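You operate a simulated robot arm through the tools that you are given. There is no shell and no other tool.

Carry out the task below with a simulated robot arm. There is one attempt and no reset: what you move stays moved.

JOB
Open the red valve and set both loose rivets in the white plate.
Fine: they stand in holes 3 and 4; use the red squeezer, leave the red dial as it is, park the squeezer again; the valve stays open; the pins stay.

It is judged by the outcome, as a careful person would: the job done as asked, and still so three seconds after it is handed in. It fails if anything else is knocked over, pushed out of place, dropped, spilled or broken.

ROBOT AND FRAMES
A 7-joint arm with a two-finger parallel gripper, fixed in place. Base frame: the origin is at the foot of the arm, x ahead of it, y to its left, z up. Readings come in m, degrees, newtons and seconds.
Its first joint turns from -166.0 to 166.0 degrees. Payload 4.4 kg.
Tool frame: the origin (TCP) lies between the finger pads and is the grasp point; the fingertips stand 0.023 m ahead of it; z points along the fingers, y is the line along which they close. Largest opening 0.094 m; finger width 0.038, thickness 0.01; the body of the gripper, 0.054 by 0.096 m, starts 0.039 m behind the TCP.
Orientation is that of the tool frame in the base frame, as a unit quaternion [x, y, z, w]. With the fingers straight down and closing along the base's y, the tool's x points along the base's -x, its y along +y and its z along -z.

CONTROLS
- The arm moves only by the tool arm_command. Its argument "rows" is a list of rows, each a list of 3 entries, a list of its own where there are three numbers: the shift along the base's x, y, z in units of 100 mm (1.0 is 100 mm), then the turn, a rotation vector about the base's x, y, z in units of 45 degrees (1.0 is 45 degrees), then the gripper command, from -1 (fully open) to 1 (shut), values between in proportion. In form: [[[tx, ty, tz], [rx, ry, rz], gripper], ...]. A call has 1 to 20 rows; each row is the pose to reach, as a shift and turn from the pose commanded when the call began. A call with a number of a shift or a turn outside -1 to 1 is refused whole. Rows are played at 5 a second. More than 0.05 m and 8.6 degrees between two rows, or a gripper value outside its range, and nothing of the call is played. A pose out of reach is approached as far as the arm can. The call stops where the force on the tool passes 90 N (or 10 N more than at its start, if that is more) or the arm is blocked; 0.2 s more then pass. Each finger travels about 0.072 m/s and halts on what it meets, pressing with about 42 N; the grip force reading is that of the motor and also rises with nothing between the fingers. The clock runs only during rows and for 0.2 s after the last one: add rows that repeat a pose to give the fingers time. It gives the time, the measured TCP pose, the force on the tool (base axes), the opening and the grip force at its end, in the units of the frame above (readings bear some noise), with the torque about the TCP (base axes, N m) and any sound that the robot's microphone picked up.
- Cameras (640 x 400 px; columns grow to the right, rows downward): "scene" is fixed at [0.0491, 0.5004, 1.7198]; the picture's right is [-0.03, -1.00, 0.00], its down [-0.49, 0.01, -0.87] and it looks along [0.87, -0.02, -0.49] (base axes); focal length 318 px, centre (320, 200). "wrist" rides on the gripper at [0.086, 0.016, -0.075] in the tool frame; the picture's right is [-0.18, 0.98, 0.00], its down [-0.58, -0.11, -0.81] and it looks along [-0.79, -0.15, 0.59] (tool axes); focal length 243 px, centre (320, 200). There is no depth. A picture from a camera that has moved, and an enlarged one, comes with that camera's place and axes in the base frame and with its lens.
- camera(camera): a new picture of that camera. It takes no simulated time.
- inspect(camera, box): a new picture of the part [left, top, right, bottom] of that camera's present view, enlarged. It takes no simulated time.
- close_job(): hands the job in; it is judged then, once.

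Nothing tells you positions but the pictures and the camera data. Unless the task says otherwise, let go and move clear before handing in.

The tools are called by a JSON object that holds its "fn" and its "kwargs". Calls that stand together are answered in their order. arm_command: Moves the arm, as the interface text tells. Its arguments: {"type":"object","properties":{"rows":{"type":"array","items":{"type":"array"}}},"required":["rows"]} The other tools are called the same way: camera (camera) takes a picture; inspect (camera, box) takes an enlarged picture of a part of a camera's view; close_job () hands the job in.

At the start:

```text
time: 0.0
tool_pos: [0.5664, 0.2887, 1.5094]
ee_rot: [0.0, 1.0, 0.0, 0.0]
wrist_force: [0.8, -0.3, -0.6]
ft_torque: [-0.01, 0.03, -0.04]
gripper_width: 0.094
grasp_force: 0.0
```

scene: 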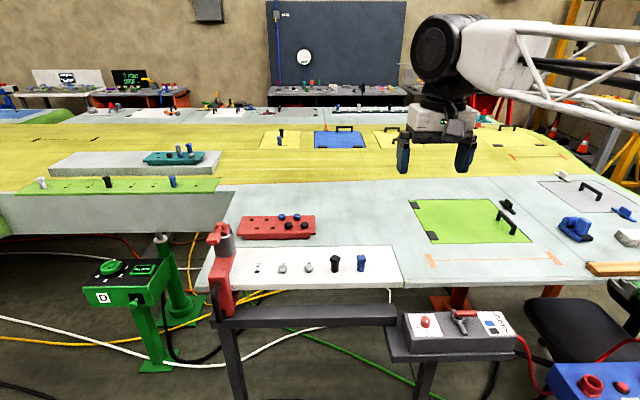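
wrist: 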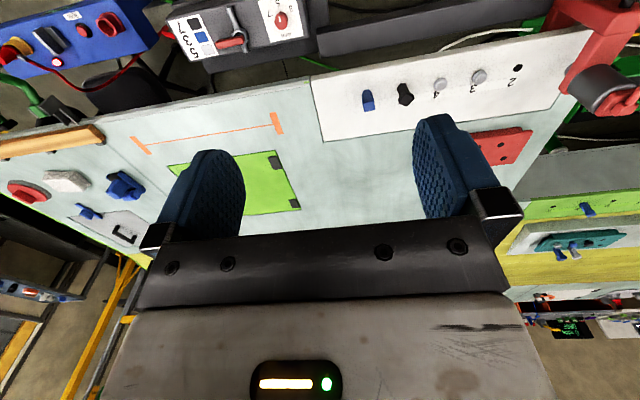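

I see a white plate with a row of items, a red squeezer at its left end, and a grey box with a red lever and dial in front of it. I'll look closer before I move anything.

{"fn": "inspect", "kwargs": {"camera": "scene", "box": [190, 200, 410, 340]}}

{"fn": "inspect", "kwargs": {"camera": "scene", "box": [380, 280, 640, 400]}}

{"fn": "inspect", "kwargs": {"camera": "wrist", "box": [300, 20, 640, 220]}}

{"fn": "inspect", "kwargs": {"camera": "wrist", "box": [0, 0, 340, 130]}}

```text
2.86 times, centred on (300, 270) of scene
camera zoom: at [0.0491, 0.5004, 1.7198], right [-0.03, -1.0, 0.0], down [-0.49, 0.01, -0.87], along [0.87, -0.02, -0.49], focal length 909 px, centre (377, 0)
```

zoom: 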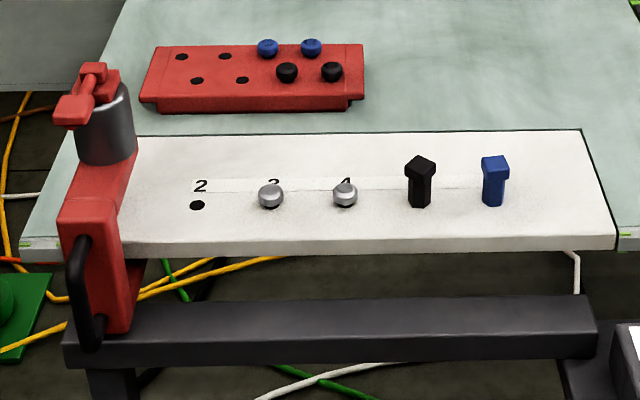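

```text
2.46 times, centred on (510, 340) of scene
camera zoom: at [0.0491, 0.5004, 1.7198], right [-0.03, -1.0, 0.0], down [-0.49, 0.01, -0.87], along [0.87, -0.02, -0.49], focal length 783 px, centre (-148, -145)
```

zoom: 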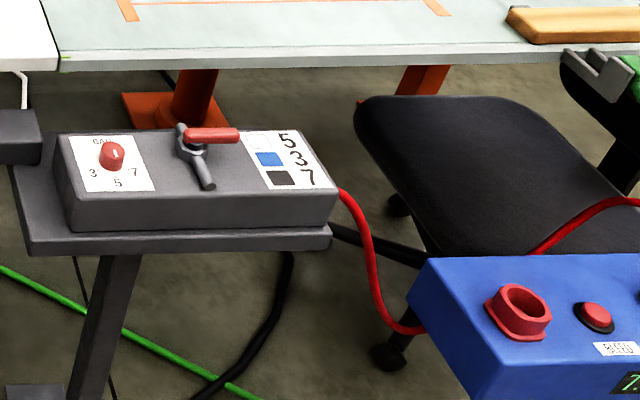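

```text
1.88 times, centred on (470, 120) of wrist
camera zoom: at [0.4809, 0.3042, 1.5846], right [0.18, 0.98, 0.0], down [0.58, -0.11, 0.81], along [0.79, -0.15, -0.59], focal length 457 px, centre (38, 351)
```

zoom: 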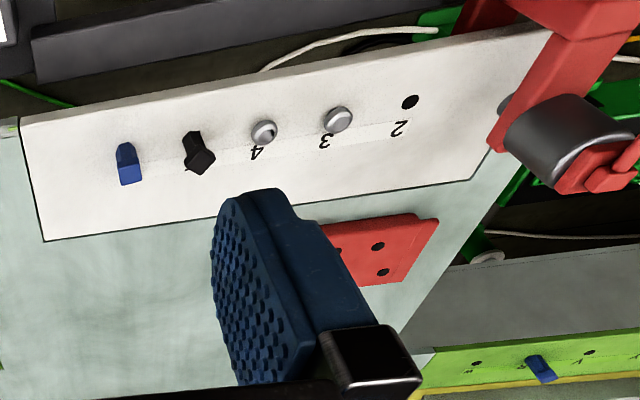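

```text
1.88 times, centred on (170, 65) of wrist
camera zoom: at [0.4809, 0.3042, 1.5846], right [0.18, 0.98, 0.0], down [0.58, -0.11, 0.81], along [0.79, -0.15, -0.59], focal length 457 px, centre (602, 454)
```

zoom: 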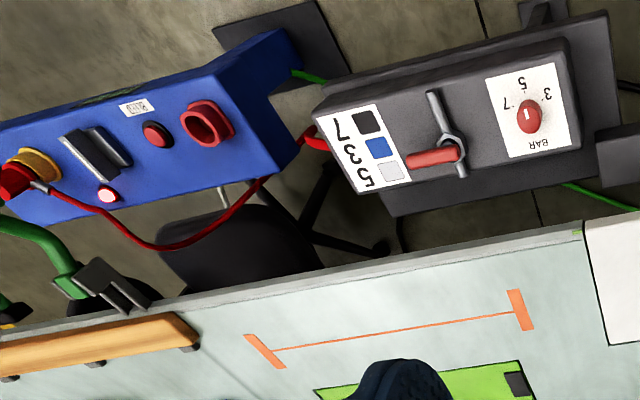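

The triangulated plate top is about z = 1.04, with hole 2 near (0.81, 0.68) and rivets 3 and 4 at about y = 0.60 and 0.52. Next I'll zoom in on the squeezer and the valve.

{"fn": "inspect", "kwargs": {"camera": "scene", "box": [190, 210, 270, 340]}}

{"fn": "inspect", "kwargs": {"camera": "scene", "box": [390, 300, 530, 390]}}

{"fn": "inspect", "kwargs": {"camera": "wrist", "box": [540, 0, 640, 130]}}

{"fn": "inspect", "kwargs": {"camera": "wrist", "box": [160, 0, 320, 100]}}

{"fn": "inspect", "kwargs": {"camera": "scene", "box": [80, 220, 200, 310]}}

```text
3.08 times, centred on (230, 275) of scene
camera zoom: at [0.0491, 0.5004, 1.7198], right [-0.03, -1.0, 0.0], down [-0.49, 0.01, -0.87], along [0.87, -0.02, -0.49], focal length 979 px, centre (597, -31)
```

zoom: 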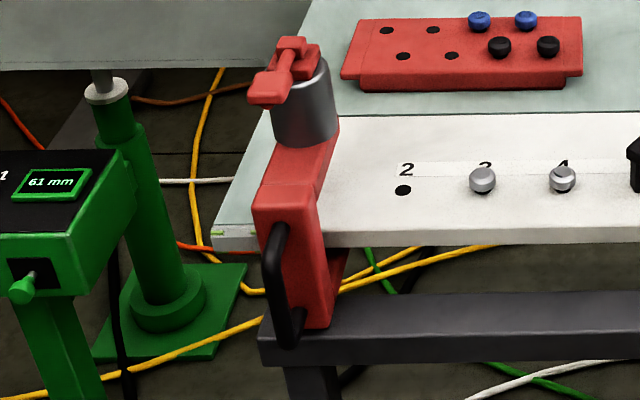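

```text
4.44 times, centred on (460, 345) of scene
camera zoom: at [0.0491, 0.5004, 1.7198], right [-0.03, -1.0, 0.0], down [-0.49, 0.01, -0.87], along [0.87, -0.02, -0.49], focal length 1414 px, centre (-302, -444)
```

zoom: 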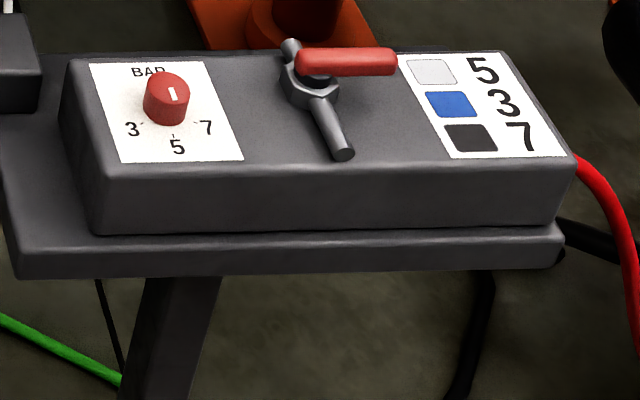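

```text
3.08 times, centred on (590, 65) of wrist
camera zoom: at [0.4809, 0.3042, 1.5846], right [0.18, 0.98, 0.0], down [0.58, -0.11, 0.81], along [0.79, -0.15, -0.59], focal length 746 px, centre (-511, 615)
```

zoom: 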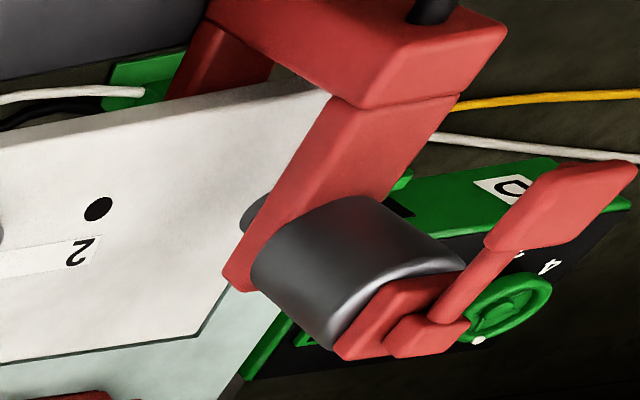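

```text
4.00 times, centred on (240, 50) of wrist
camera zoom: at [0.4809, 0.3042, 1.5846], right [0.18, 0.98, 0.0], down [0.58, -0.11, 0.81], along [0.79, -0.15, -0.59], focal length 970 px, centre (640, 800)
```

zoom: 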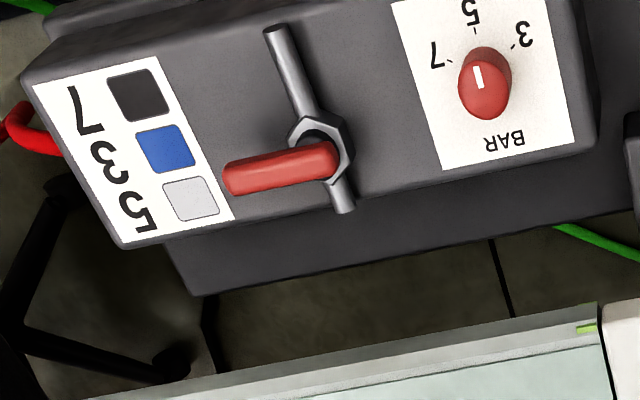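

```text
4.44 times, centred on (140, 265) of scene
camera zoom: at [0.0491, 0.5004, 1.7198], right [-0.03, -1.0, 0.0], down [-0.49, 0.01, -0.87], along [0.87, -0.02, -0.49], focal length 1414 px, centre (1120, -89)
```

zoom: 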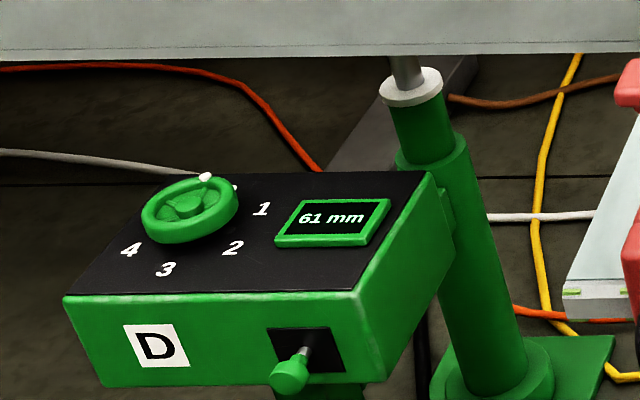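

The squeezer looks like a C-frame riding a grey rail. It has a black handle at about (0.70, 0.77, 1.03) and a red lever on top of its cylinder. I'll move the arm left and back through free space to get a better wrist view of it.

{"fn": "arm_command", "kwargs": {"rows": [[[-0.1, 0.4, 0], [0, 0, 0], -1], [[-0.2, 0.7, 0], [0, 0, 0], -1], [[-0.3, 1.0, 0], [0, 0, 0], -1]]}}

{"fn": "arm_command", "kwargs": {"rows": [[[-0.1, 0.4, 0], [0, 0, 0], -1], [[-0.2, 0.7, 0], [0, 0, 0], -1], [[-0.3, 1.0, 0], [0, 0, 0], -1]]}}

{"fn": "arm_command", "kwargs": {"rows": [[[-0.1, 0.4, 0], [0, 0, 0], -1], [[-0.2, 0.7, 0], [0, 0, 0], -1], [[-0.3, 1.0, 0], [0, 0, 0], -1]]}}

{"fn": "camera", "kwargs": {"camera": "wrist"}}

{"fn": "camera", "kwargs": {"camera": "scene"}}

```text
time: 0.8
tool_pos: [0.5349, 0.3898, 1.5107]
ee_rot: [0.0, 1.0, 0.0, 0.001]
wrist_force: [0.7, 0.2, 0.1]
ft_torque: [-0.01, -0.04, 0.02]
gripper_width: 0.0938
grasp_force: 0.0
```

```text
time: 1.6
tool_pos: [0.5067, 0.4883, 1.5073]
ee_rot: [0.0, 1.0, 0.0, 0.001]
wrist_force: [-0.2, 0.6, 0.3]
ft_torque: [0.0, -0.03, 0.0]
gripper_width: 0.094
grasp_force: 0.0
```

```text
time: 2.4
tool_pos: [0.4748, 0.5887, 1.5117]
ee_rot: [0.0, 1.0, 0.0, 0.0]
wrist_force: [-0.5, -0.5, 1.1]
ft_torque: [0.02, -0.03, 0.01]
gripper_width: 0.094
grasp_force: 0.0
```

```text
taken
camera wrist: at [0.3892, 0.6032, 1.586], right [0.18, 0.98, 0.0], down [0.58, -0.11, 0.81], along [0.79, -0.15, -0.59], focal length 243 px, centre (320, 200)
```

wrist: 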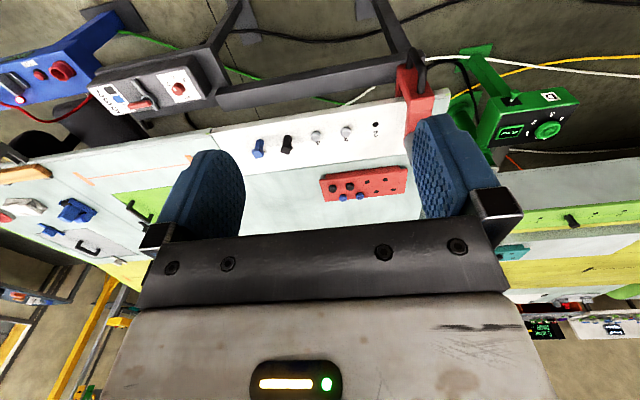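

```text
taken
```

scene: 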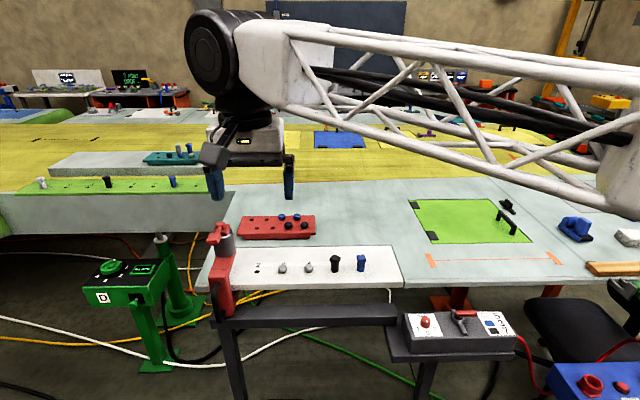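

The finger hides the squeezer from here. I'll turn the tool 90° about the vertical and move to the plate side, so I can see its profile looking along +y.

{"fn": "arm_command", "kwargs": {"rows": [[[0.16, -0.07, -0.16], [0, 0, 0.17], -1], [[0.33, -0.14, -0.33], [0, 0, 0.34], -1], [[0.5, -0.2, -0.5], [0, 0, 0.5], -1], [[0.66, -0.26, -0.66], [0, 0, 0.67], -1], [[0.83, -0.33, -0.8], [0, 0, 0.84], -1], [[1.0, -0.4, -0.9], [0, 0, 1.0], -1]]}}

{"fn": "arm_command", "kwargs": {"rows": [[[0.16, -0.07, -0.1], [0, 0, 0.17], -1], [[0.33, -0.14, -0.2], [0, 0, 0.34], -1], [[0.5, -0.2, -0.3], [0, 0, 0.5], -1], [[0.66, -0.26, -0.4], [0, 0, 0.67], -1], [[0.83, -0.33, -0.5], [0, 0, 0.84], -1], [[1.0, -0.4, -0.6], [0, 0, 1.0], -1]]}}

{"fn": "camera", "kwargs": {"camera": "wrist"}}

```text
time: 3.8
tool_pos: [0.5759, 0.5478, 1.42]
ee_rot: [-0.384, 0.923, -0.001, 0.0]
wrist_force: [-0.5, 0.0, -0.1]
ft_torque: [-0.01, -0.02, 0.01]
gripper_width: 0.0941
grasp_force: 0.1
```

```text
time: 5.2
tool_pos: [0.677, 0.5083, 1.36]
ee_rot: [0.708, -0.706, 0.0, 0.0]
wrist_force: [0.5, -0.9, 1.0]
ft_torque: [-0.02, -0.01, 0.0]
gripper_width: 0.0937
grasp_force: 0.1
```

```text
taken
camera wrist: at [0.6619, 0.4209, 1.4346], right [-0.98, 0.18, 0.0], down [0.11, 0.58, 0.81], along [0.15, 0.79, -0.59], focal length 243 px, centre (320, 200)
```

wrist: 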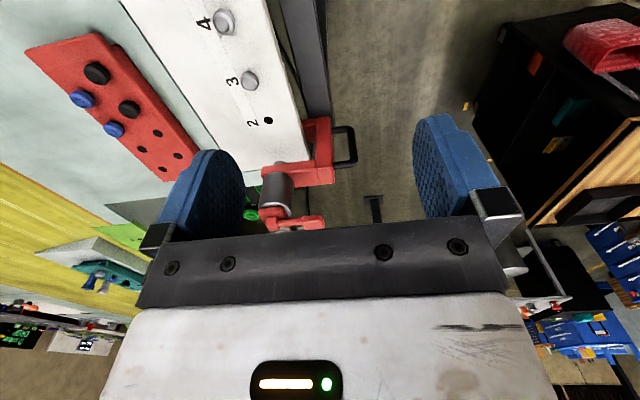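

{"fn": "inspect", "kwargs": {"camera": "wrist", "box": [230, 90, 390, 240]}}

{"fn": "inspect", "kwargs": {"camera": "wrist", "box": [180, 0, 380, 130]}}

```text
2.67 times, centred on (310, 165) of wrist
camera zoom: at [0.6619, 0.4209, 1.4346], right [-0.98, 0.18, 0.0], down [0.11, 0.58, 0.81], along [0.15, 0.79, -0.59], focal length 647 px, centre (347, 293)
```

zoom: 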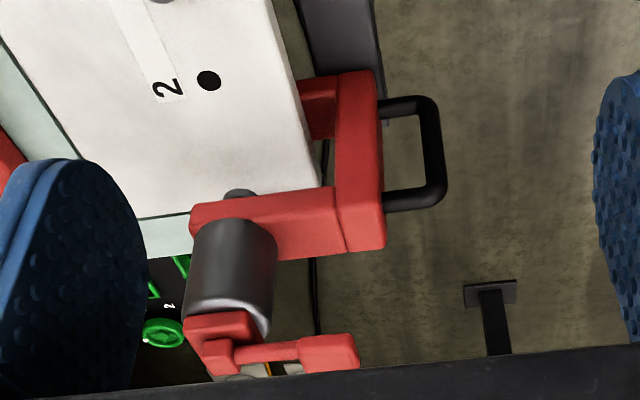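

```text
3.08 times, centred on (280, 65) of wrist
camera zoom: at [0.6619, 0.4209, 1.4346], right [-0.98, 0.18, 0.0], down [0.11, 0.58, 0.81], along [0.15, 0.79, -0.59], focal length 746 px, centre (443, 615)
```

zoom: 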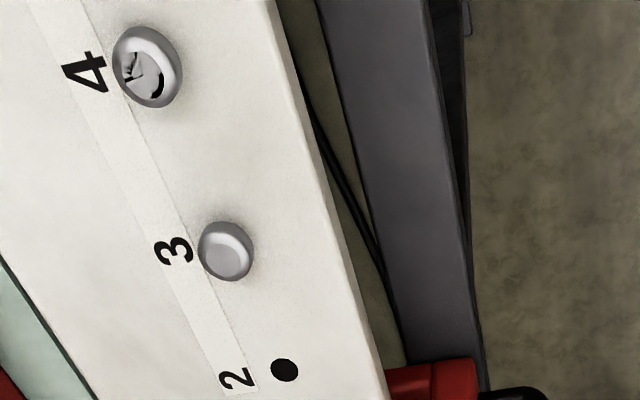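

I now have the squeezer's profile:
- It is a C-frame over the plate, centred near y ≈ 0.76.
- Its black D-handle is at x ≈ 0.66, z 0.985–1.087.
- The red trigger paddle is near (0.735, 0.76, 1.23).

The valve hub is near (0.658, 0.095, 0.99), with its red handle pointing towards -y, across the pipe. I'll go there first.

{"fn": "arm_command", "kwargs": {"rows": [[[0, -0.4, 0], [0, 0, 0], -1], [[0, -0.8, 0], [0, 0, 0], -1], [[0, -1.0, 0], [0, 0, 0], -1]]}}

{"fn": "arm_command", "kwargs": {"rows": [[[0, -0.4, 0], [0, 0, 0], -1], [[0, -0.8, 0], [0, 0, 0], -1], [[0, -1.0, 0], [0, 0, 0], -1]]}}

{"fn": "arm_command", "kwargs": {"rows": [[[0, -0.4, 0], [0, 0, 0], -1], [[0, -0.8, 0], [0, 0, 0], -1], [[0, -1.0, 0], [0, 0, 0], -1]]}}

{"fn": "arm_command", "kwargs": {"rows": [[[0, -0.4, 0], [0, 0, 0], -1], [[0, -0.8, 0], [0, 0, 0], -1], [[0, -1.0, 0], [0, 0, 0], -1]]}}

{"fn": "arm_command", "kwargs": {"rows": [[[0, -0.4, -0.2], [0, 0, 0], -1], [[0, -0.8, -0.5], [0, 0, 0], -1], [[0, -1.0, -0.8], [0, 0, 0], -1]]}}

{"fn": "camera", "kwargs": {"camera": "wrist"}}

{"fn": "camera", "kwargs": {"camera": "scene"}}

```text
time: 6.0
tool_pos: [0.6806, 0.4081, 1.3583]
ee_rot: [0.707, -0.707, 0.0, 0.0]
wrist_force: [-0.4, -0.4, 0.1]
ft_torque: [0.04, 0.01, 0.04]
gripper_width: 0.0941
grasp_force: 0.0
```

```text
time: 6.8
tool_pos: [0.6792, 0.3096, 1.3582]
ee_rot: [-0.707, 0.707, 0.0, 0.0]
wrist_force: [0.1, -0.4, -0.4]
ft_torque: [-0.02, -0.02, -0.07]
gripper_width: 0.0939
grasp_force: 0.0
```

```text
time: 7.6
tool_pos: [0.6768, 0.2083, 1.3586]
ee_rot: [0.707, -0.707, 0.0, 0.001]
wrist_force: [-0.4, 0.0, 0.2]
ft_torque: [-0.02, -0.04, 0.0]
gripper_width: 0.094
grasp_force: 0.0
```

```text
time: 8.4
tool_pos: [0.6762, 0.1089, 1.3588]
ee_rot: [-0.707, 0.707, -0.001, 0.0]
wrist_force: [-0.3, 0.6, -0.2]
ft_torque: [0.0, 0.0, -0.04]
gripper_width: 0.094
grasp_force: 0.0
```

```text
time: 9.2
tool_pos: [0.6782, 0.0076, 1.276]
ee_rot: [-0.707, 0.707, 0.0, 0.0]
wrist_force: [0.5, -1.1, -0.1]
ft_torque: [0.01, 0.0, -0.04]
gripper_width: 0.0941
grasp_force: 0.1
```

```text
taken
camera wrist: at [0.6612, -0.0808, 1.3507], right [-0.98, 0.18, 0.0], down [0.11, 0.58, 0.81], along [0.15, 0.79, -0.59], focal length 243 px, centre (320, 200)
```

wrist: 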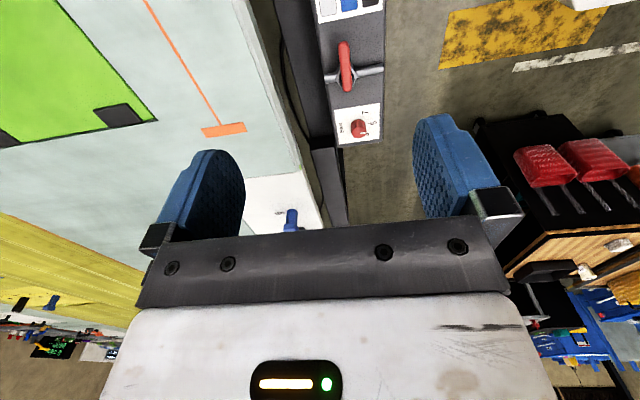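

```text
taken
```

scene: 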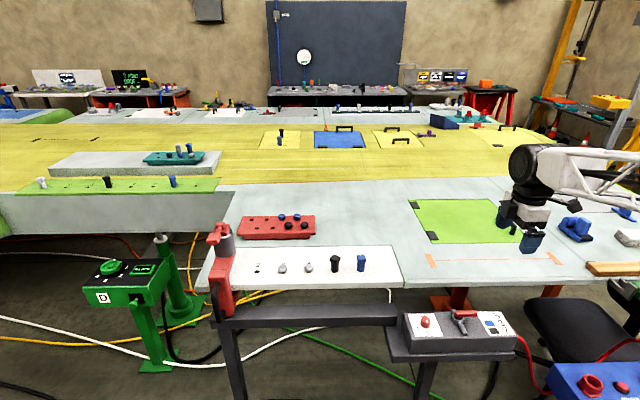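

{"fn": "inspect", "kwargs": {"camera": "wrist", "box": [270, 0, 430, 150]}}

```text
2.67 times, centred on (350, 75) of wrist
camera zoom: at [0.6612, -0.0808, 1.3507], right [-0.98, 0.18, 0.0], down [0.11, 0.58, 0.81], along [0.15, 0.79, -0.59], focal length 647 px, centre (240, 533)
```

zoom: 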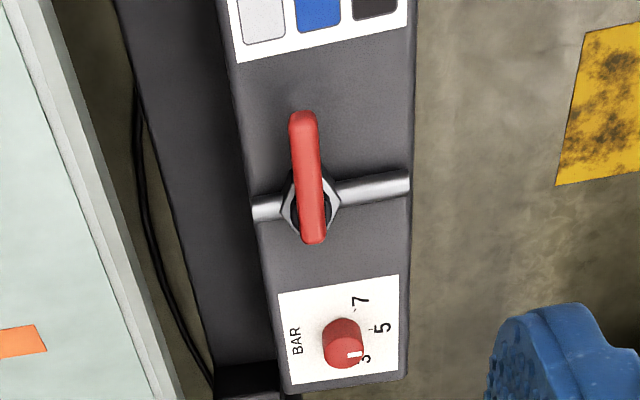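

The dial points at 5, which is the right setting for grey rivets, so it stays. The valve handle runs from the hub at about (0.657, 0.10) out to y ≈ 0.047, at z ≈ 1.01, above a box top at 0.977. I'll move above the handle with the fingers closing along x.

{"fn": "arm_command", "kwargs": {"rows": [[[-0.1, 0.3, -0.3], [0, 0, 0], -0.5], [[-0.194, 0.573, -0.6], [0, 0, 0], -0.28], [[-0.194, 0.573, -1.0], [0, 0, 0], -0.28]]}}

{"fn": "arm_command", "kwargs": {"rows": [[[0, 0, -0.4], [0, 0, 0], -0.28], [[0, 0, -0.8], [0, 0, 0], -0.28], [[0, 0, -0.9], [0, 0, 0], -0.28], [[0, 0, -0.9], [0, 0, 0], -0.28]]}}

{"fn": "camera", "kwargs": {"camera": "wrist"}}

{"fn": "inspect", "kwargs": {"camera": "scene", "box": [390, 260, 530, 370]}}

```text
time: 10.0
tool_pos: [0.655, 0.067, 1.1793]
ee_rot: [-0.707, 0.707, 0.0, 0.0]
wrist_force: [0.5, -0.5, 0.0]
ft_torque: [0.02, -0.03, 0.05]
gripper_width: 0.0606
grasp_force: 0.0
```

```text
time: 11.0
tool_pos: [0.6538, 0.069, 1.0885]
ee_rot: [-0.707, 0.708, 0.0, 0.0]
wrist_force: [-0.6, 0.9, 0.1]
ft_torque: [0.03, -0.01, 0.01]
gripper_width: 0.0603
grasp_force: 0.1
```

```text
taken
camera wrist: at [0.64, -0.019, 1.1638], right [-0.98, 0.18, 0.0], down [0.11, 0.58, 0.81], along [0.15, 0.79, -0.59], focal length 243 px, centre (320, 200)
```

wrist: 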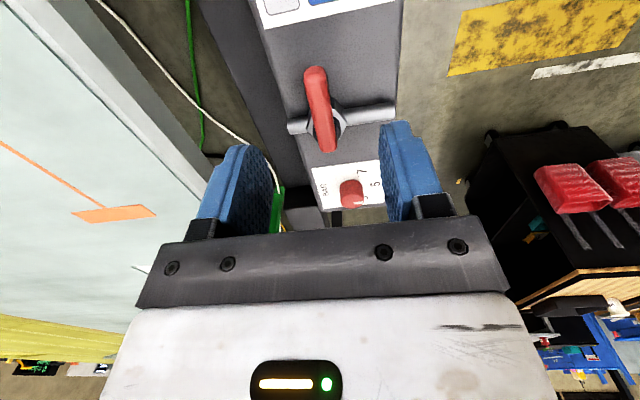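

```text
3.64 times, centred on (460, 315) of scene
camera zoom: at [0.0491, 0.5004, 1.7198], right [-0.03, -1.0, 0.0], down [-0.49, 0.01, -0.87], along [0.87, -0.02, -0.49], focal length 1157 px, centre (-189, -218)
```

zoom: 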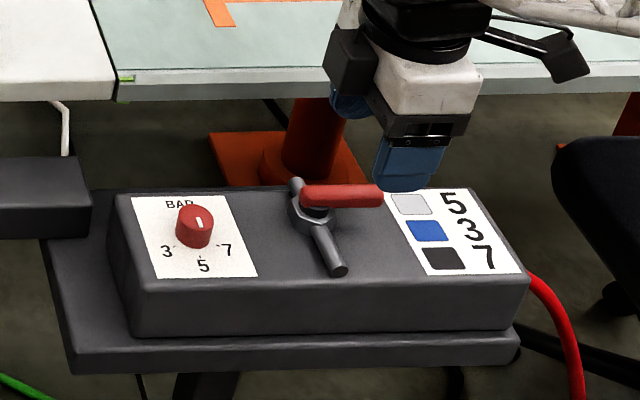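

The handle sits between the open fingers, with its top at about z = 1.02. I'll lower the fingers around it and narrow the gap to a loose cage.

{"fn": "arm_command", "kwargs": {"rows": [[[0.02, -0.02, -0.3], [0, 0, 0], -0.28], [[0.02, -0.02, -0.6], [0, 0, 0], -0.28], [[0.02, -0.02, -0.76], [0, 0, 0], -0.28], [[0.02, -0.02, -0.76], [0, 0, 0], -0.1], [[0.02, -0.02, -0.76], [0, 0, 0], 0.1], [[0.02, -0.02, -0.76], [0, 0, 0], 0.36], [[0.02, -0.02, -0.76], [0, 0, 0], 0.36]]}}

{"fn": "camera", "kwargs": {"camera": "wrist"}}

{"fn": "inspect", "kwargs": {"camera": "scene", "box": [390, 260, 530, 370]}}

```text
time: 12.6
tool_pos: [0.6576, 0.065, 1.0136]
ee_rot: [0.707, -0.707, 0.001, -0.001]
wrist_force: [-27.0, 1.1, 38.3]
ft_torque: [-0.01, 1.53, -0.11]
gripper_width: 0.0416
grasp_force: 12.9
```

```text
taken
camera wrist: at [0.6435, -0.0224, 1.0888], right [-0.98, 0.18, 0.0], down [0.11, 0.58, 0.81], along [0.15, 0.79, -0.59], focal length 243 px, centre (320, 200)
```

wrist: 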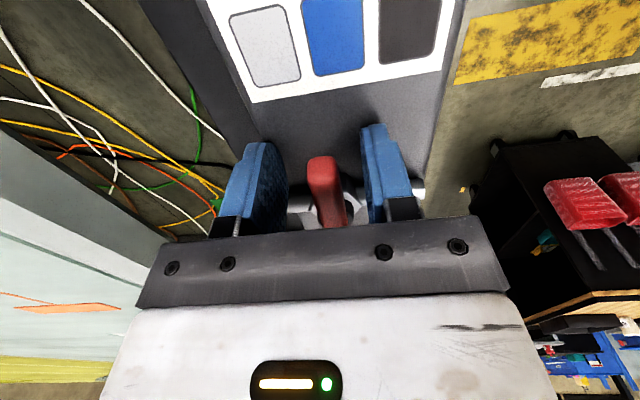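

```text
3.64 times, centred on (460, 315) of scene
camera zoom: at [0.0491, 0.5004, 1.7198], right [-0.03, -1.0, 0.0], down [-0.49, 0.01, -0.87], along [0.87, -0.02, -0.49], focal length 1157 px, centre (-189, -218)
```

zoom: 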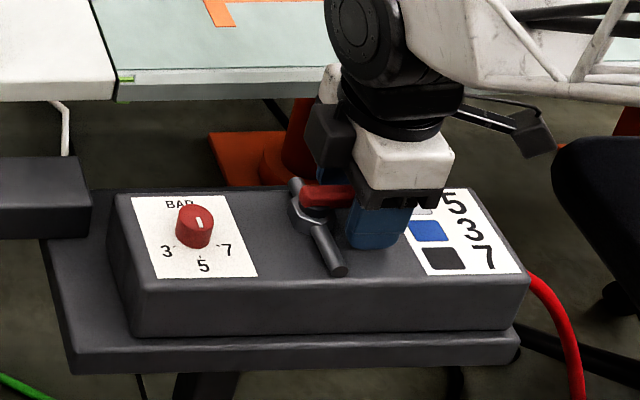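

One fingertip is pressing on something, with about 38 N upward, so I'm slightly too low. I'll back off upward a little and re-check.

{"fn": "arm_command", "kwargs": {"rows": [[[0, 0, 0.04], [0, 0, 0], 0.2], [[0, 0, 0.08], [0, 0, 0], 0.2], [[0, 0, 0.08], [0, 0, 0], 0.2]]}}

{"fn": "inspect", "kwargs": {"camera": "wrist", "box": [200, 80, 460, 240]}}

```text
time: 13.4
tool_pos: [0.6579, 0.0659, 1.0207]
ee_rot: [0.708, -0.707, 0.0, 0.0]
wrist_force: [0.6, -0.5, -0.3]
ft_torque: [0.03, -0.01, 0.01]
gripper_width: 0.0378
grasp_force: 0.0
```

```text
2.46 times, centred on (330, 160) of wrist
camera zoom: at [0.6432, -0.0225, 1.0951], right [-0.98, 0.18, 0.0], down [0.11, 0.58, 0.81], along [0.15, 0.79, -0.59], focal length 597 px, centre (295, 298)
```

zoom: 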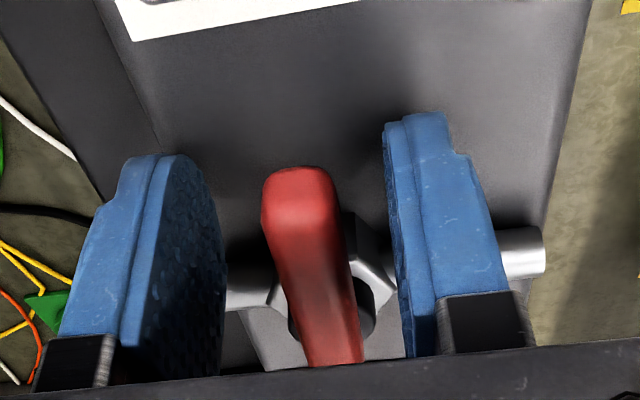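

The fingers are now free and caged around the handle. I'll test the turning direction with a small push towards +x (anticlockwise) and watch the force.

{"fn": "arm_command", "kwargs": {"rows": [[[0.06, 0, 0], [0, 0, 0], 0.2], [[0.12, 0, 0], [0, 0, 0], 0.2], [[0.17, 0, 0], [0, 0, 0], 0.2]]}}

{"fn": "inspect", "kwargs": {"camera": "wrist", "box": [200, 80, 460, 240]}}

```text
time: 14.2
tool_pos: [0.6753, 0.0647, 1.0199]
ee_rot: [-0.707, 0.707, 0.0, 0.0]
wrist_force: [-32.6, 12.8, -2.1]
ft_torque: [0.0, 0.01, 0.27]
gripper_width: 0.0523
grasp_force: 16.5
```

```text
2.46 times, centred on (330, 160) of wrist
camera zoom: at [0.6603, -0.023, 1.0953], right [-0.98, 0.18, 0.0], down [0.11, 0.58, 0.81], along [0.15, 0.79, -0.59], focal length 597 px, centre (295, 298)
```

zoom: 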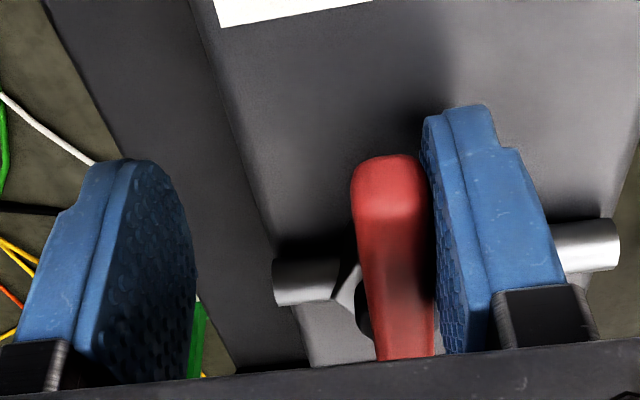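

At 33 N the handle did not move towards +x, so that looks like the stop. I'll back off and try the other direction.

{"fn": "arm_command", "kwargs": {"rows": [[[-0.1, 0, 0], [0, 0, 0], 0.2], [[-0.2, 0, 0], [0, 0, 0], 0.2], [[-0.28, 0, 0], [0, 0, 0], 0.2], [[-0.34, 0, 0], [0, 0, 0], 0.2]]}}

{"fn": "inspect", "kwargs": {"camera": "wrist", "box": [200, 80, 460, 240]}}

```text
time: 15.2
tool_pos: [0.6422, 0.0639, 1.0223]
ee_rot: [0.707, -0.707, 0.0, 0.0]
wrist_force: [2.4, -0.9, -1.0]
ft_torque: [0.0, -0.01, -0.1]
gripper_width: 0.0391
grasp_force: 1.9
```

```text
2.46 times, centred on (330, 160) of wrist
camera zoom: at [0.6271, -0.0231, 1.0969], right [-0.98, 0.18, 0.0], down [0.11, 0.58, 0.81], along [0.15, 0.79, -0.59], focal length 597 px, centre (295, 298)
```

zoom: 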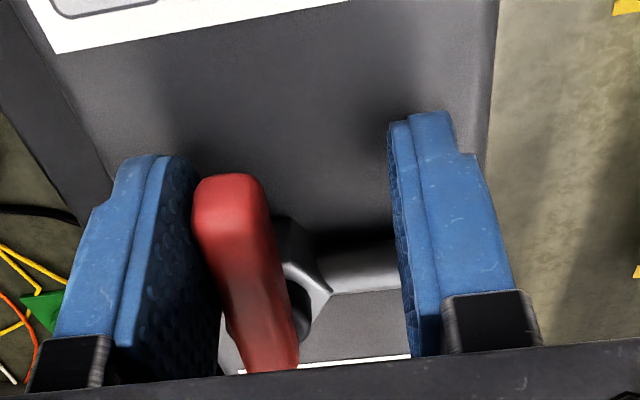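

{"fn": "arm_command", "kwargs": {"rows": [[[-0.05, 0, 0], [0, 0, 0], 0.2], [[-0.1, 0, 0], [0, 0, 0], 0.2], [[-0.14, 0, 0], [0, 0, 0], 0.2]]}}

{"fn": "inspect", "kwargs": {"camera": "wrist", "box": [200, 80, 460, 240]}}

```text
time: 16.0
tool_pos: [0.6282, 0.0635, 1.0216]
ee_rot: [-0.707, 0.707, 0.0, 0.0]
wrist_force: [0.9, -0.6, 0.7]
ft_torque: [0.03, 0.01, -0.08]
gripper_width: 0.0379
grasp_force: 0.4
```

```text
2.46 times, centred on (330, 160) of wrist
camera zoom: at [0.6127, -0.0233, 1.0975], right [-0.98, 0.18, 0.0], down [0.11, 0.58, 0.81], along [0.15, 0.79, -0.59], focal length 597 px, centre (295, 298)
```

zoom: 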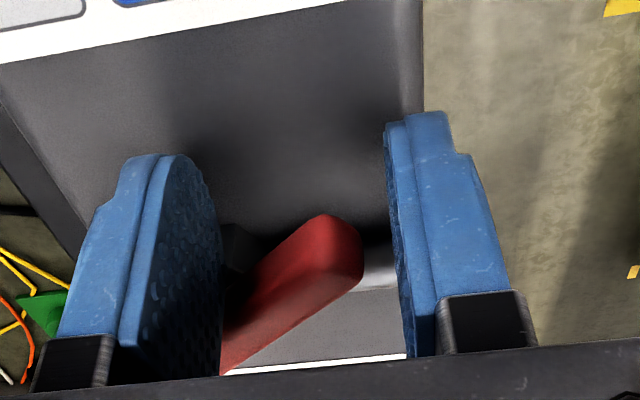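

The valve turned freely in the -x direction and is now roughly 55° round. I'll lift, close the fingers, and push the handle the rest of the way from its -y side until it lines up with the pipe.

{"fn": "arm_command", "kwargs": {"rows": [[[0, 0, 0.3], [0, 0, 0], 0.2], [[0, 0, 0.6], [0, 0, 0], 0.6], [[-0.08, -0.38, 0.6], [0, 0, 0], 1], [[-0.08, -0.38, 0.4], [0, 0, 0], 1], [[-0.08, -0.38, 0.2], [0, 0, 0], 1], [[-0.08, -0.38, 0.0], [0, 0, 0], 1], [[-0.08, -0.38, 0.0], [0, 0, 0], 1]]}}

{"fn": "inspect", "kwargs": {"camera": "scene", "box": [390, 260, 530, 370]}}

{"fn": "camera", "kwargs": {"camera": "wrist"}}

```text
time: 17.6
tool_pos: [0.6189, 0.0255, 1.023]
ee_rot: [0.707, -0.707, 0.001, -0.001]
wrist_force: [-0.5, 0.4, 0.1]
ft_torque: [0.04, 0.0, 0.04]
gripper_width: 0.0001
grasp_force: 42.0
```

```text
3.64 times, centred on (460, 315) of scene
camera zoom: at [0.0491, 0.5004, 1.7198], right [-0.03, -1.0, 0.0], down [-0.49, 0.01, -0.87], along [0.87, -0.02, -0.49], focal length 1157 px, centre (-189, -218)
```

zoom: 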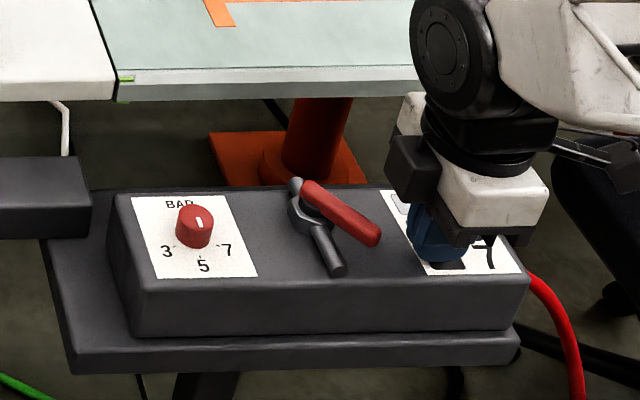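

```text
taken
camera wrist: at [0.6033, -0.0625, 1.0972], right [-0.98, 0.18, 0.0], down [0.11, 0.58, 0.81], along [0.15, 0.79, -0.59], focal length 243 px, centre (320, 200)
```

wrist: 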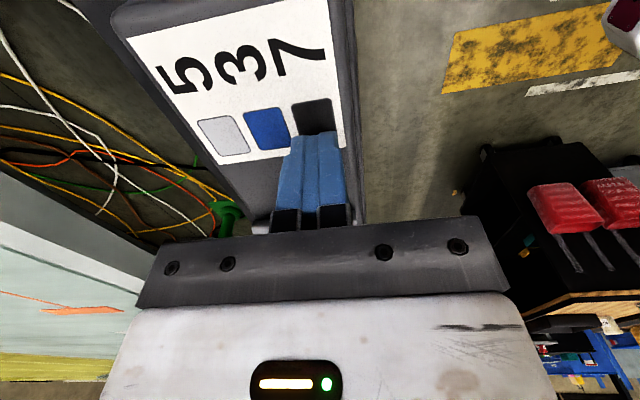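

{"fn": "arm_command", "kwargs": {"rows": [[[0, 0.1, 0], [0, 0, 0], 1], [[0, 0.2, 0], [0, 0, 0], 1], [[0, 0.3, 0], [0, 0, 0], 1], [[0, 0.37, 0], [0, 0, 0], 1], [[0, 0.42, 0], [0, 0, 0], 1]]}}

{"fn": "inspect", "kwargs": {"camera": "scene", "box": [390, 260, 530, 370]}}

```text
time: 18.5
tool_pos: [0.6159, 0.0563, 1.0217]
ee_rot: [-0.707, 0.708, 0.001, -0.003]
wrist_force: [-36.1, -20.4, 18.4]
ft_torque: [0.34, -0.06, 0.76]
gripper_width: 0.0002
grasp_force: 41.8
stopped in row 4: the force on the tool passed its limit at 102 N (the readings are from after the stop); the commanded pose is now the measured one
```

```text
3.64 times, centred on (460, 315) of scene
camera zoom: at [0.0491, 0.5004, 1.7198], right [-0.03, -1.0, 0.0], down [-0.49, 0.01, -0.87], along [0.87, -0.02, -0.49], focal length 1157 px, centre (-189, -218)
```

zoom: 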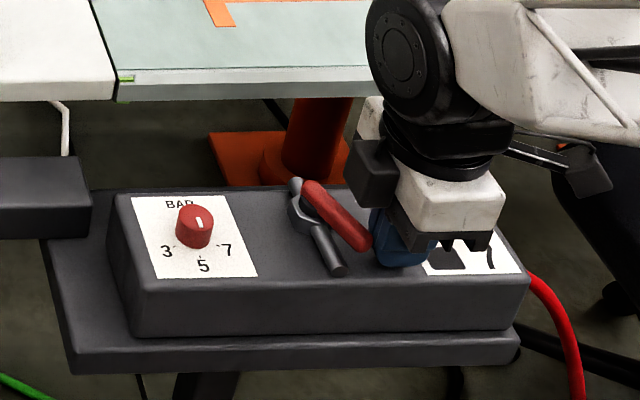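

I hit the handle end-on, not on its side: the force pointed along the handle axis. I'll back off, shift towards the hub, and push on its side.

{"fn": "arm_command", "kwargs": {"rows": [[[0, -0.15, 0], [0, 0, 0], 1], [[0, -0.3, 0], [0, 0, 0], 1], [[0.1, -0.3, 0], [0, 0, 0], 1], [[0.18, -0.3, 0], [0, 0, 0], 1], [[0.18, -0.2, 0], [0, 0, 0], 1], [[0.18, -0.1, 0], [0, 0, 0], 1], [[0.18, 0.0, 0], [0, 0, 0], 1]]}}

{"fn": "inspect", "kwargs": {"camera": "scene", "box": [390, 260, 530, 370]}}

```text
time: 20.1
tool_pos: [0.6338, 0.0566, 1.02]
ee_rot: [0.707, -0.707, -0.003, 0.003]
wrist_force: [0.4, -0.4, -0.7]
ft_torque: [-0.04, -0.02, 0.04]
gripper_width: 0.0001
grasp_force: 42.2
```

```text
3.64 times, centred on (460, 315) of scene
camera zoom: at [0.0491, 0.5004, 1.7198], right [-0.03, -1.0, 0.0], down [-0.49, 0.01, -0.87], along [0.87, -0.02, -0.49], focal length 1157 px, centre (-189, -218)
```

zoom: 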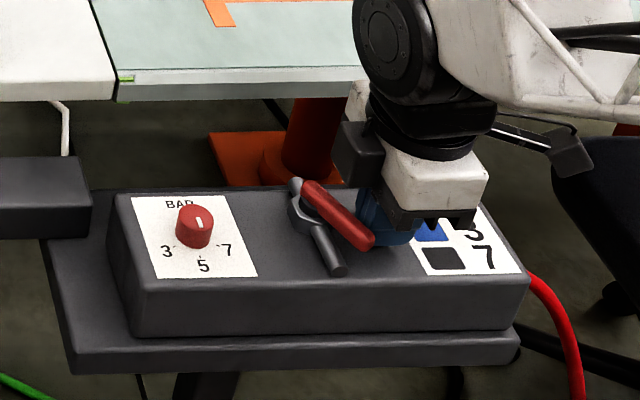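

{"fn": "arm_command", "kwargs": {"rows": [[[0, 0.05, 0], [0, 0, 0], 1], [[0, 0.1, 0], [0, 0, 0], 1], [[0, 0.13, 0], [0, 0, 0], 1]]}}

{"fn": "inspect", "kwargs": {"camera": "scene", "box": [390, 260, 530, 370]}}

```text
time: 20.9
tool_pos: [0.6346, 0.07, 1.0212]
ee_rot: [0.707, -0.707, -0.001, 0.004]
wrist_force: [0.1, -0.4, 0.2]
ft_torque: [0.0, 0.03, 0.01]
gripper_width: 0.0
grasp_force: 42.1
```

```text
3.64 times, centred on (460, 315) of scene
camera zoom: at [0.0491, 0.5004, 1.7198], right [-0.03, -1.0, 0.0], down [-0.49, 0.01, -0.87], along [0.87, -0.02, -0.49], focal length 1157 px, centre (-189, -218)
```

zoom: 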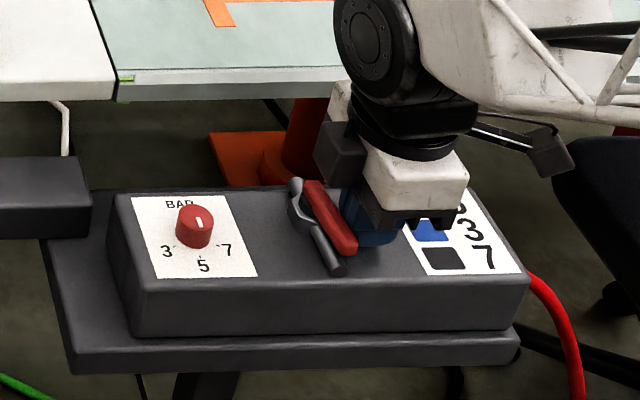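

The handle is nearly parallel to the pipe. I'll push on gently to find the stop.

{"fn": "arm_command", "kwargs": {"rows": [[[0, 0.02, 0], [0, 0, 0], 1], [[0, 0.04, 0], [0, 0, 0], 1], [[0, 0.06, 0], [0, 0, 0], 1]]}}

{"fn": "inspect", "kwargs": {"camera": "scene", "box": [390, 260, 530, 370]}}

```text
time: 21.7
tool_pos: [0.6349, 0.0742, 1.0209]
ee_rot: [-0.707, 0.708, 0.003, -0.003]
wrist_force: [0.7, -54.4, -0.1]
ft_torque: [0.26, -0.01, -0.48]
gripper_width: 0.0002
grasp_force: 42.0
```

```text
3.64 times, centred on (460, 315) of scene
camera zoom: at [0.0491, 0.5004, 1.7198], right [-0.03, -1.0, 0.0], down [-0.49, 0.01, -0.87], along [0.87, -0.02, -0.49], focal length 1157 px, centre (-189, -218)
```

zoom: 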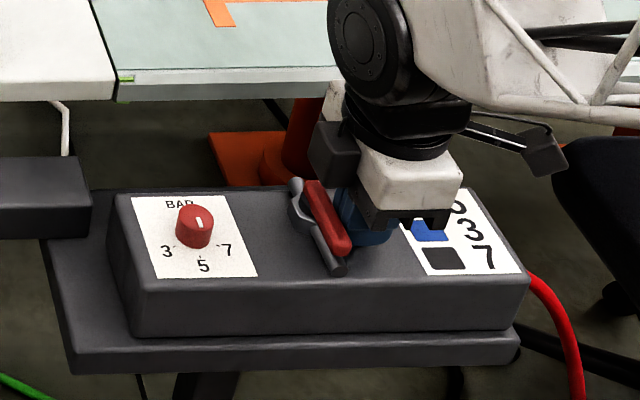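

The stop was reached at 54 N with the handle along the pipe. I'll back off, rise, and check the valve from above.

{"fn": "arm_command", "kwargs": {"rows": [[[0, -0.15, 0], [0, 0, 0], 1], [[0, -0.35, 0], [0, 0, 0], 1], [[0, -0.35, 0.4], [0, 0, 0], 1], [[0, -0.35, 0.8], [0, 0, 0], 1], [[0, -0.35, 1.0], [0, 0, 0], 1]]}}

{"fn": "arm_command", "kwargs": {"rows": [[[0, 0, 0.4], [0, 0, 0], 1], [[0, 0, 0.8], [0, 0, 0], 1], [[0, 0, 1.0], [0, 0, 0], 1]]}}

{"fn": "inspect", "kwargs": {"camera": "wrist", "box": [230, 0, 430, 150]}}

{"fn": "inspect", "kwargs": {"camera": "scene", "box": [390, 260, 530, 370]}}

```text
time: 22.9
tool_pos: [0.6355, 0.0431, 1.1214]
ee_rot: [0.707, -0.707, -0.002, 0.003]
wrist_force: [0.3, -0.2, -0.1]
ft_torque: [-0.02, 0.01, 0.01]
gripper_width: 0.0
grasp_force: 41.6
```

```text
time: 23.7
tool_pos: [0.6341, 0.0405, 1.2224]
ee_rot: [0.707, -0.707, -0.001, 0.003]
wrist_force: [-0.6, -0.5, -0.2]
ft_torque: [-0.01, -0.04, 0.01]
gripper_width: 0.0
grasp_force: 41.7
```

```text
2.67 times, centred on (330, 75) of wrist
camera zoom: at [0.6187, -0.0469, 1.2969], right [-0.98, 0.18, 0.01], down [0.11, 0.58, 0.8], along [0.14, 0.79, -0.59], focal length 647 px, centre (293, 533)
```

zoom: 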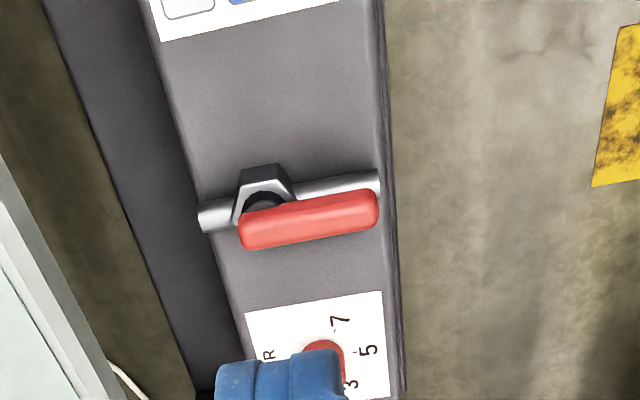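

```text
3.64 times, centred on (460, 315) of scene
camera zoom: at [0.0491, 0.5004, 1.7198], right [-0.03, -1.0, 0.0], down [-0.49, 0.01, -0.87], along [0.87, -0.02, -0.49], focal length 1157 px, centre (-189, -218)
```

zoom: 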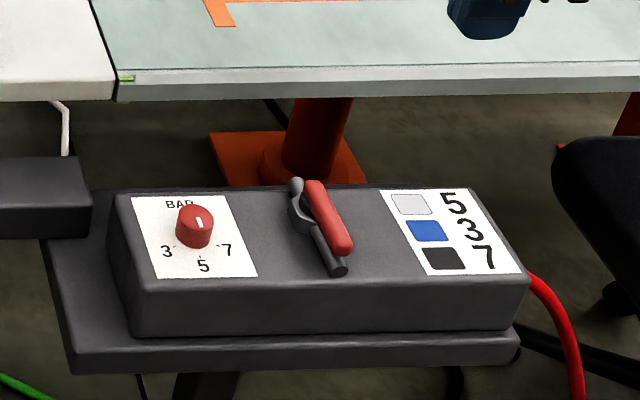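

The valve is open, with its handle along the pipe and on the stop. Next I'll turn the tool back, tilt it 45° forward, and travel to the squeezer's handle.

{"fn": "arm_command", "kwargs": {"rows": [[[-0.08, 0.17, 0.05], [0, 0, -0.17], 0], [[-0.16, 0.34, 0.1], [0, 0, -0.34], -0.28], [[-0.25, 0.5, 0.15], [0, 0, -0.5], -0.28], [[-0.33, 0.67, 0.2], [0, 0, -0.67], -0.28], [[-0.42, 0.84, 0.25], [0, 0, -0.84], -0.28], [[-0.5, 1.0, 0.3], [0, 0, -1.0], -0.28]]}}

{"fn": "arm_command", "kwargs": {"rows": [[[-0.08, 0.17, 0], [0, 0, -0.17], -0.28], [[-0.16, 0.34, 0], [0, 0, -0.34], -0.28], [[-0.25, 0.5, 0], [0, 0, -0.5], -0.28], [[-0.33, 0.67, 0], [0, 0, -0.67], -0.28], [[-0.42, 0.84, 0], [0, 0, -0.84], -0.28], [[-0.5, 1.0, 0], [0, 0, -1.0], -0.28]]}}

{"fn": "arm_command", "kwargs": {"rows": [[[0, 0.17, 0], [0, -0.17, 0], -0.28], [[0, 0.34, 0], [0, -0.34, 0], -0.28], [[0, 0.5, 0], [0, -0.5, 0], -0.28], [[0, 0.67, 0], [0, -0.67, 0], -0.28], [[0, 0.84, 0], [0, -0.84, 0], -0.28], [[0, 1.0, 0], [0, -1.0, 0], -0.28]]}}

{"fn": "camera", "kwargs": {"camera": "wrist"}}

{"fn": "camera", "kwargs": {"camera": "scene"}}

```text
time: 25.1
tool_pos: [0.5843, 0.1403, 1.252]
ee_rot: [-0.382, 0.924, 0.003, -0.003]
wrist_force: [1.0, -0.4, 0.2]
ft_torque: [-0.02, -0.02, 0.01]
gripper_width: 0.0602
grasp_force: 0.1
```

```text
time: 26.5
tool_pos: [0.5338, 0.2398, 1.2516]
ee_rot: [0.0, 1.0, 0.003, -0.002]
wrist_force: [-0.5, -0.6, 1.0]
ft_torque: [0.02, -0.01, -0.03]
gripper_width: 0.0601
grasp_force: 0.0
```

```text
time: 27.9
tool_pos: [0.5347, 0.3399, 1.253]
ee_rot: [-0.001, 0.924, 0.004, 0.383]
wrist_force: [0.9, -0.3, -0.2]
ft_torque: [-0.03, -0.06, -0.03]
gripper_width: 0.06
grasp_force: 0.2
```

```text
taken
camera wrist: at [0.4214, 0.3547, 1.2449], right [0.13, 0.98, 0.14], down [-0.16, -0.12, 0.98], along [0.98, -0.15, 0.14], focal length 243 px, centre (320, 200)
```

wrist: 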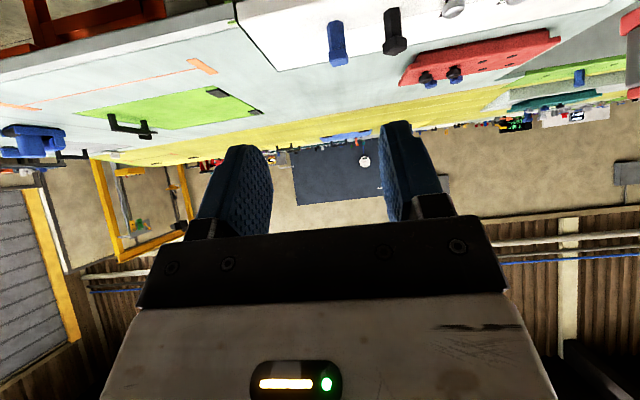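

```text
taken
```

scene: 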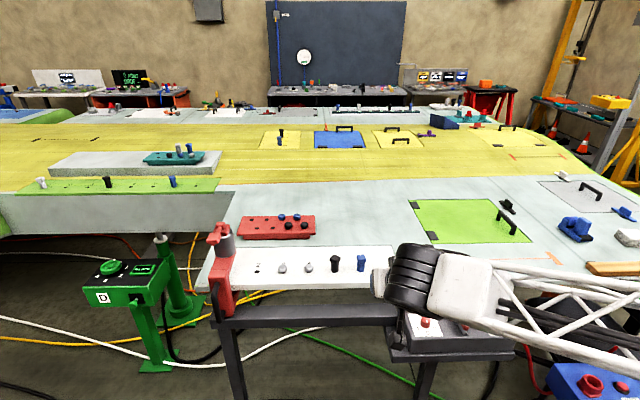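

Free space ahead. I'll continue left towards the squeezer, lowering gradually and staying well in front of it at x ≈ 0.53.

{"fn": "arm_command", "kwargs": {"rows": [[[0, 0.4, 0], [0, 0, 0], -0.28], [[0, 0.8, 0], [0, 0, 0], -0.28], [[0, 1.0, 0], [0, 0, 0], -0.28]]}}

{"fn": "arm_command", "kwargs": {"rows": [[[0, 0.4, 0], [0, 0, 0], -0.28], [[0, 0.8, 0], [0, 0, 0], -0.28], [[0, 1.0, 0], [0, 0, 0], -0.28]]}}

{"fn": "arm_command", "kwargs": {"rows": [[[0, 0.4, -0.2], [0, 0, 0], -0.28], [[0, 0.8, -0.5], [0, 0, 0], -0.28], [[0, 1.0, -0.8], [0, 0, 0], -0.28]]}}

{"fn": "arm_command", "kwargs": {"rows": [[[0, 0.4, -0.2], [0, 0, 0], -0.28], [[0, 0.8, -0.5], [0, 0, 0], -0.28], [[0, 1.0, -0.8], [0, 0, 0], -0.28]]}}

{"fn": "camera", "kwargs": {"camera": "wrist"}}

{"fn": "camera", "kwargs": {"camera": "scene"}}

```text
time: 28.7
tool_pos: [0.5374, 0.4429, 1.2523]
ee_rot: [-0.001, 0.924, 0.003, 0.382]
wrist_force: [-0.4, 0.4, -0.2]
ft_torque: [0.01, 0.0, -0.02]
gripper_width: 0.0602
grasp_force: 0.0
```

```text
time: 29.5
tool_pos: [0.5363, 0.5418, 1.2536]
ee_rot: [0.0, 0.924, 0.003, 0.382]
wrist_force: [-0.6, 0.6, 0.1]
ft_torque: [0.01, -0.05, 0.01]
gripper_width: 0.0602
grasp_force: 0.0
```

```text
time: 30.3
tool_pos: [0.5352, 0.6409, 1.1728]
ee_rot: [-0.001, 0.924, 0.004, 0.381]
wrist_force: [0.7, 0.6, 0.6]
ft_torque: [0.01, 0.01, -0.02]
gripper_width: 0.06
grasp_force: 0.1
```

```text
time: 31.1
tool_pos: [0.531, 0.7418, 1.0939]
ee_rot: [-0.001, 0.924, 0.004, 0.382]
wrist_force: [-0.7, 0.6, -0.2]
ft_torque: [0.0, 0.02, 0.01]
gripper_width: 0.0602
grasp_force: 0.0
```

```text
taken
camera wrist: at [0.4185, 0.7566, 1.0871], right [0.13, 0.98, 0.14], down [-0.16, -0.12, 0.98], along [0.98, -0.15, 0.14], focal length 243 px, centre (320, 200)
```

wrist: 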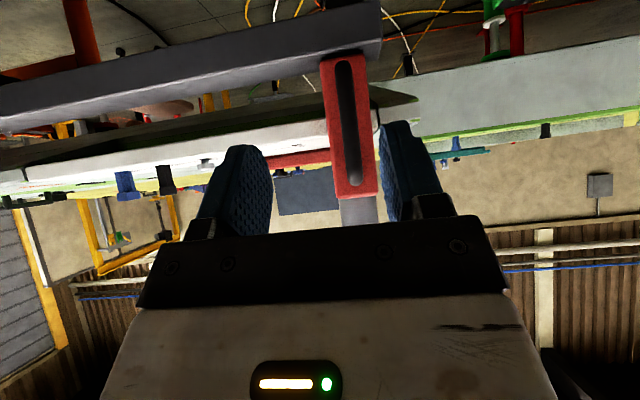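

```text
taken
```

scene: 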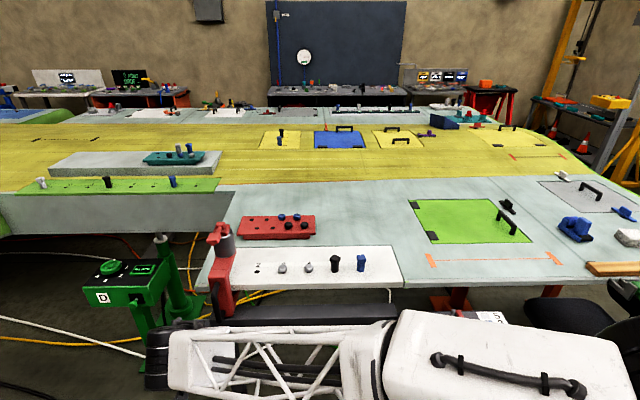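

{"fn": "inspect", "kwargs": {"camera": "wrist", "box": [240, 0, 440, 230]}}

{"fn": "inspect", "kwargs": {"camera": "wrist", "box": [0, 60, 440, 240]}}

```text
1.74 times, centred on (340, 115) of wrist
camera zoom: at [0.4185, 0.7566, 1.0871], right [0.13, 0.98, 0.14], down [-0.16, -0.12, 0.98], along [0.98, -0.15, 0.14], focal length 422 px, centre (285, 348)
```

zoom: 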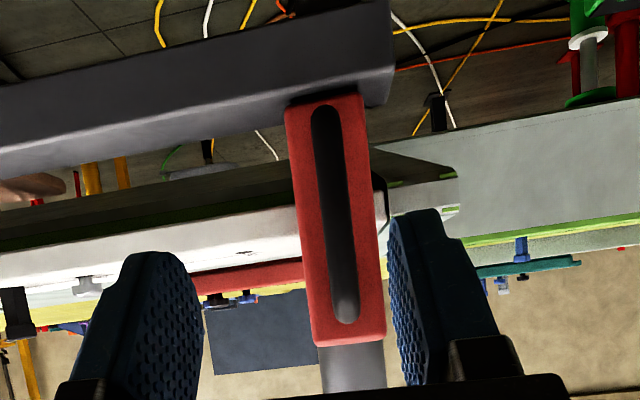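

```text
1.45 times, centred on (220, 150) of wrist
camera zoom: at [0.4185, 0.7566, 1.0871], right [0.13, 0.98, 0.14], down [-0.16, -0.12, 0.98], along [0.98, -0.15, 0.14], focal length 353 px, centre (466, 273)
```

zoom: 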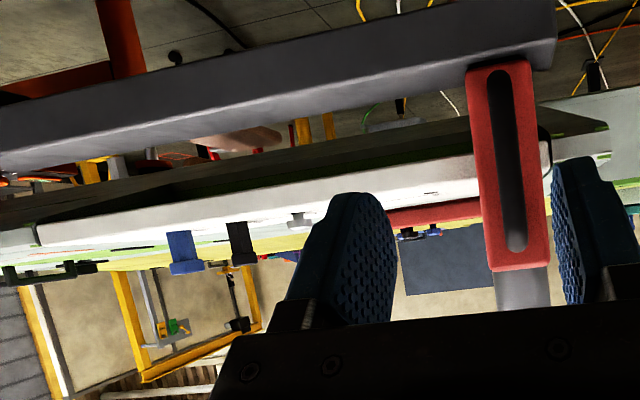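

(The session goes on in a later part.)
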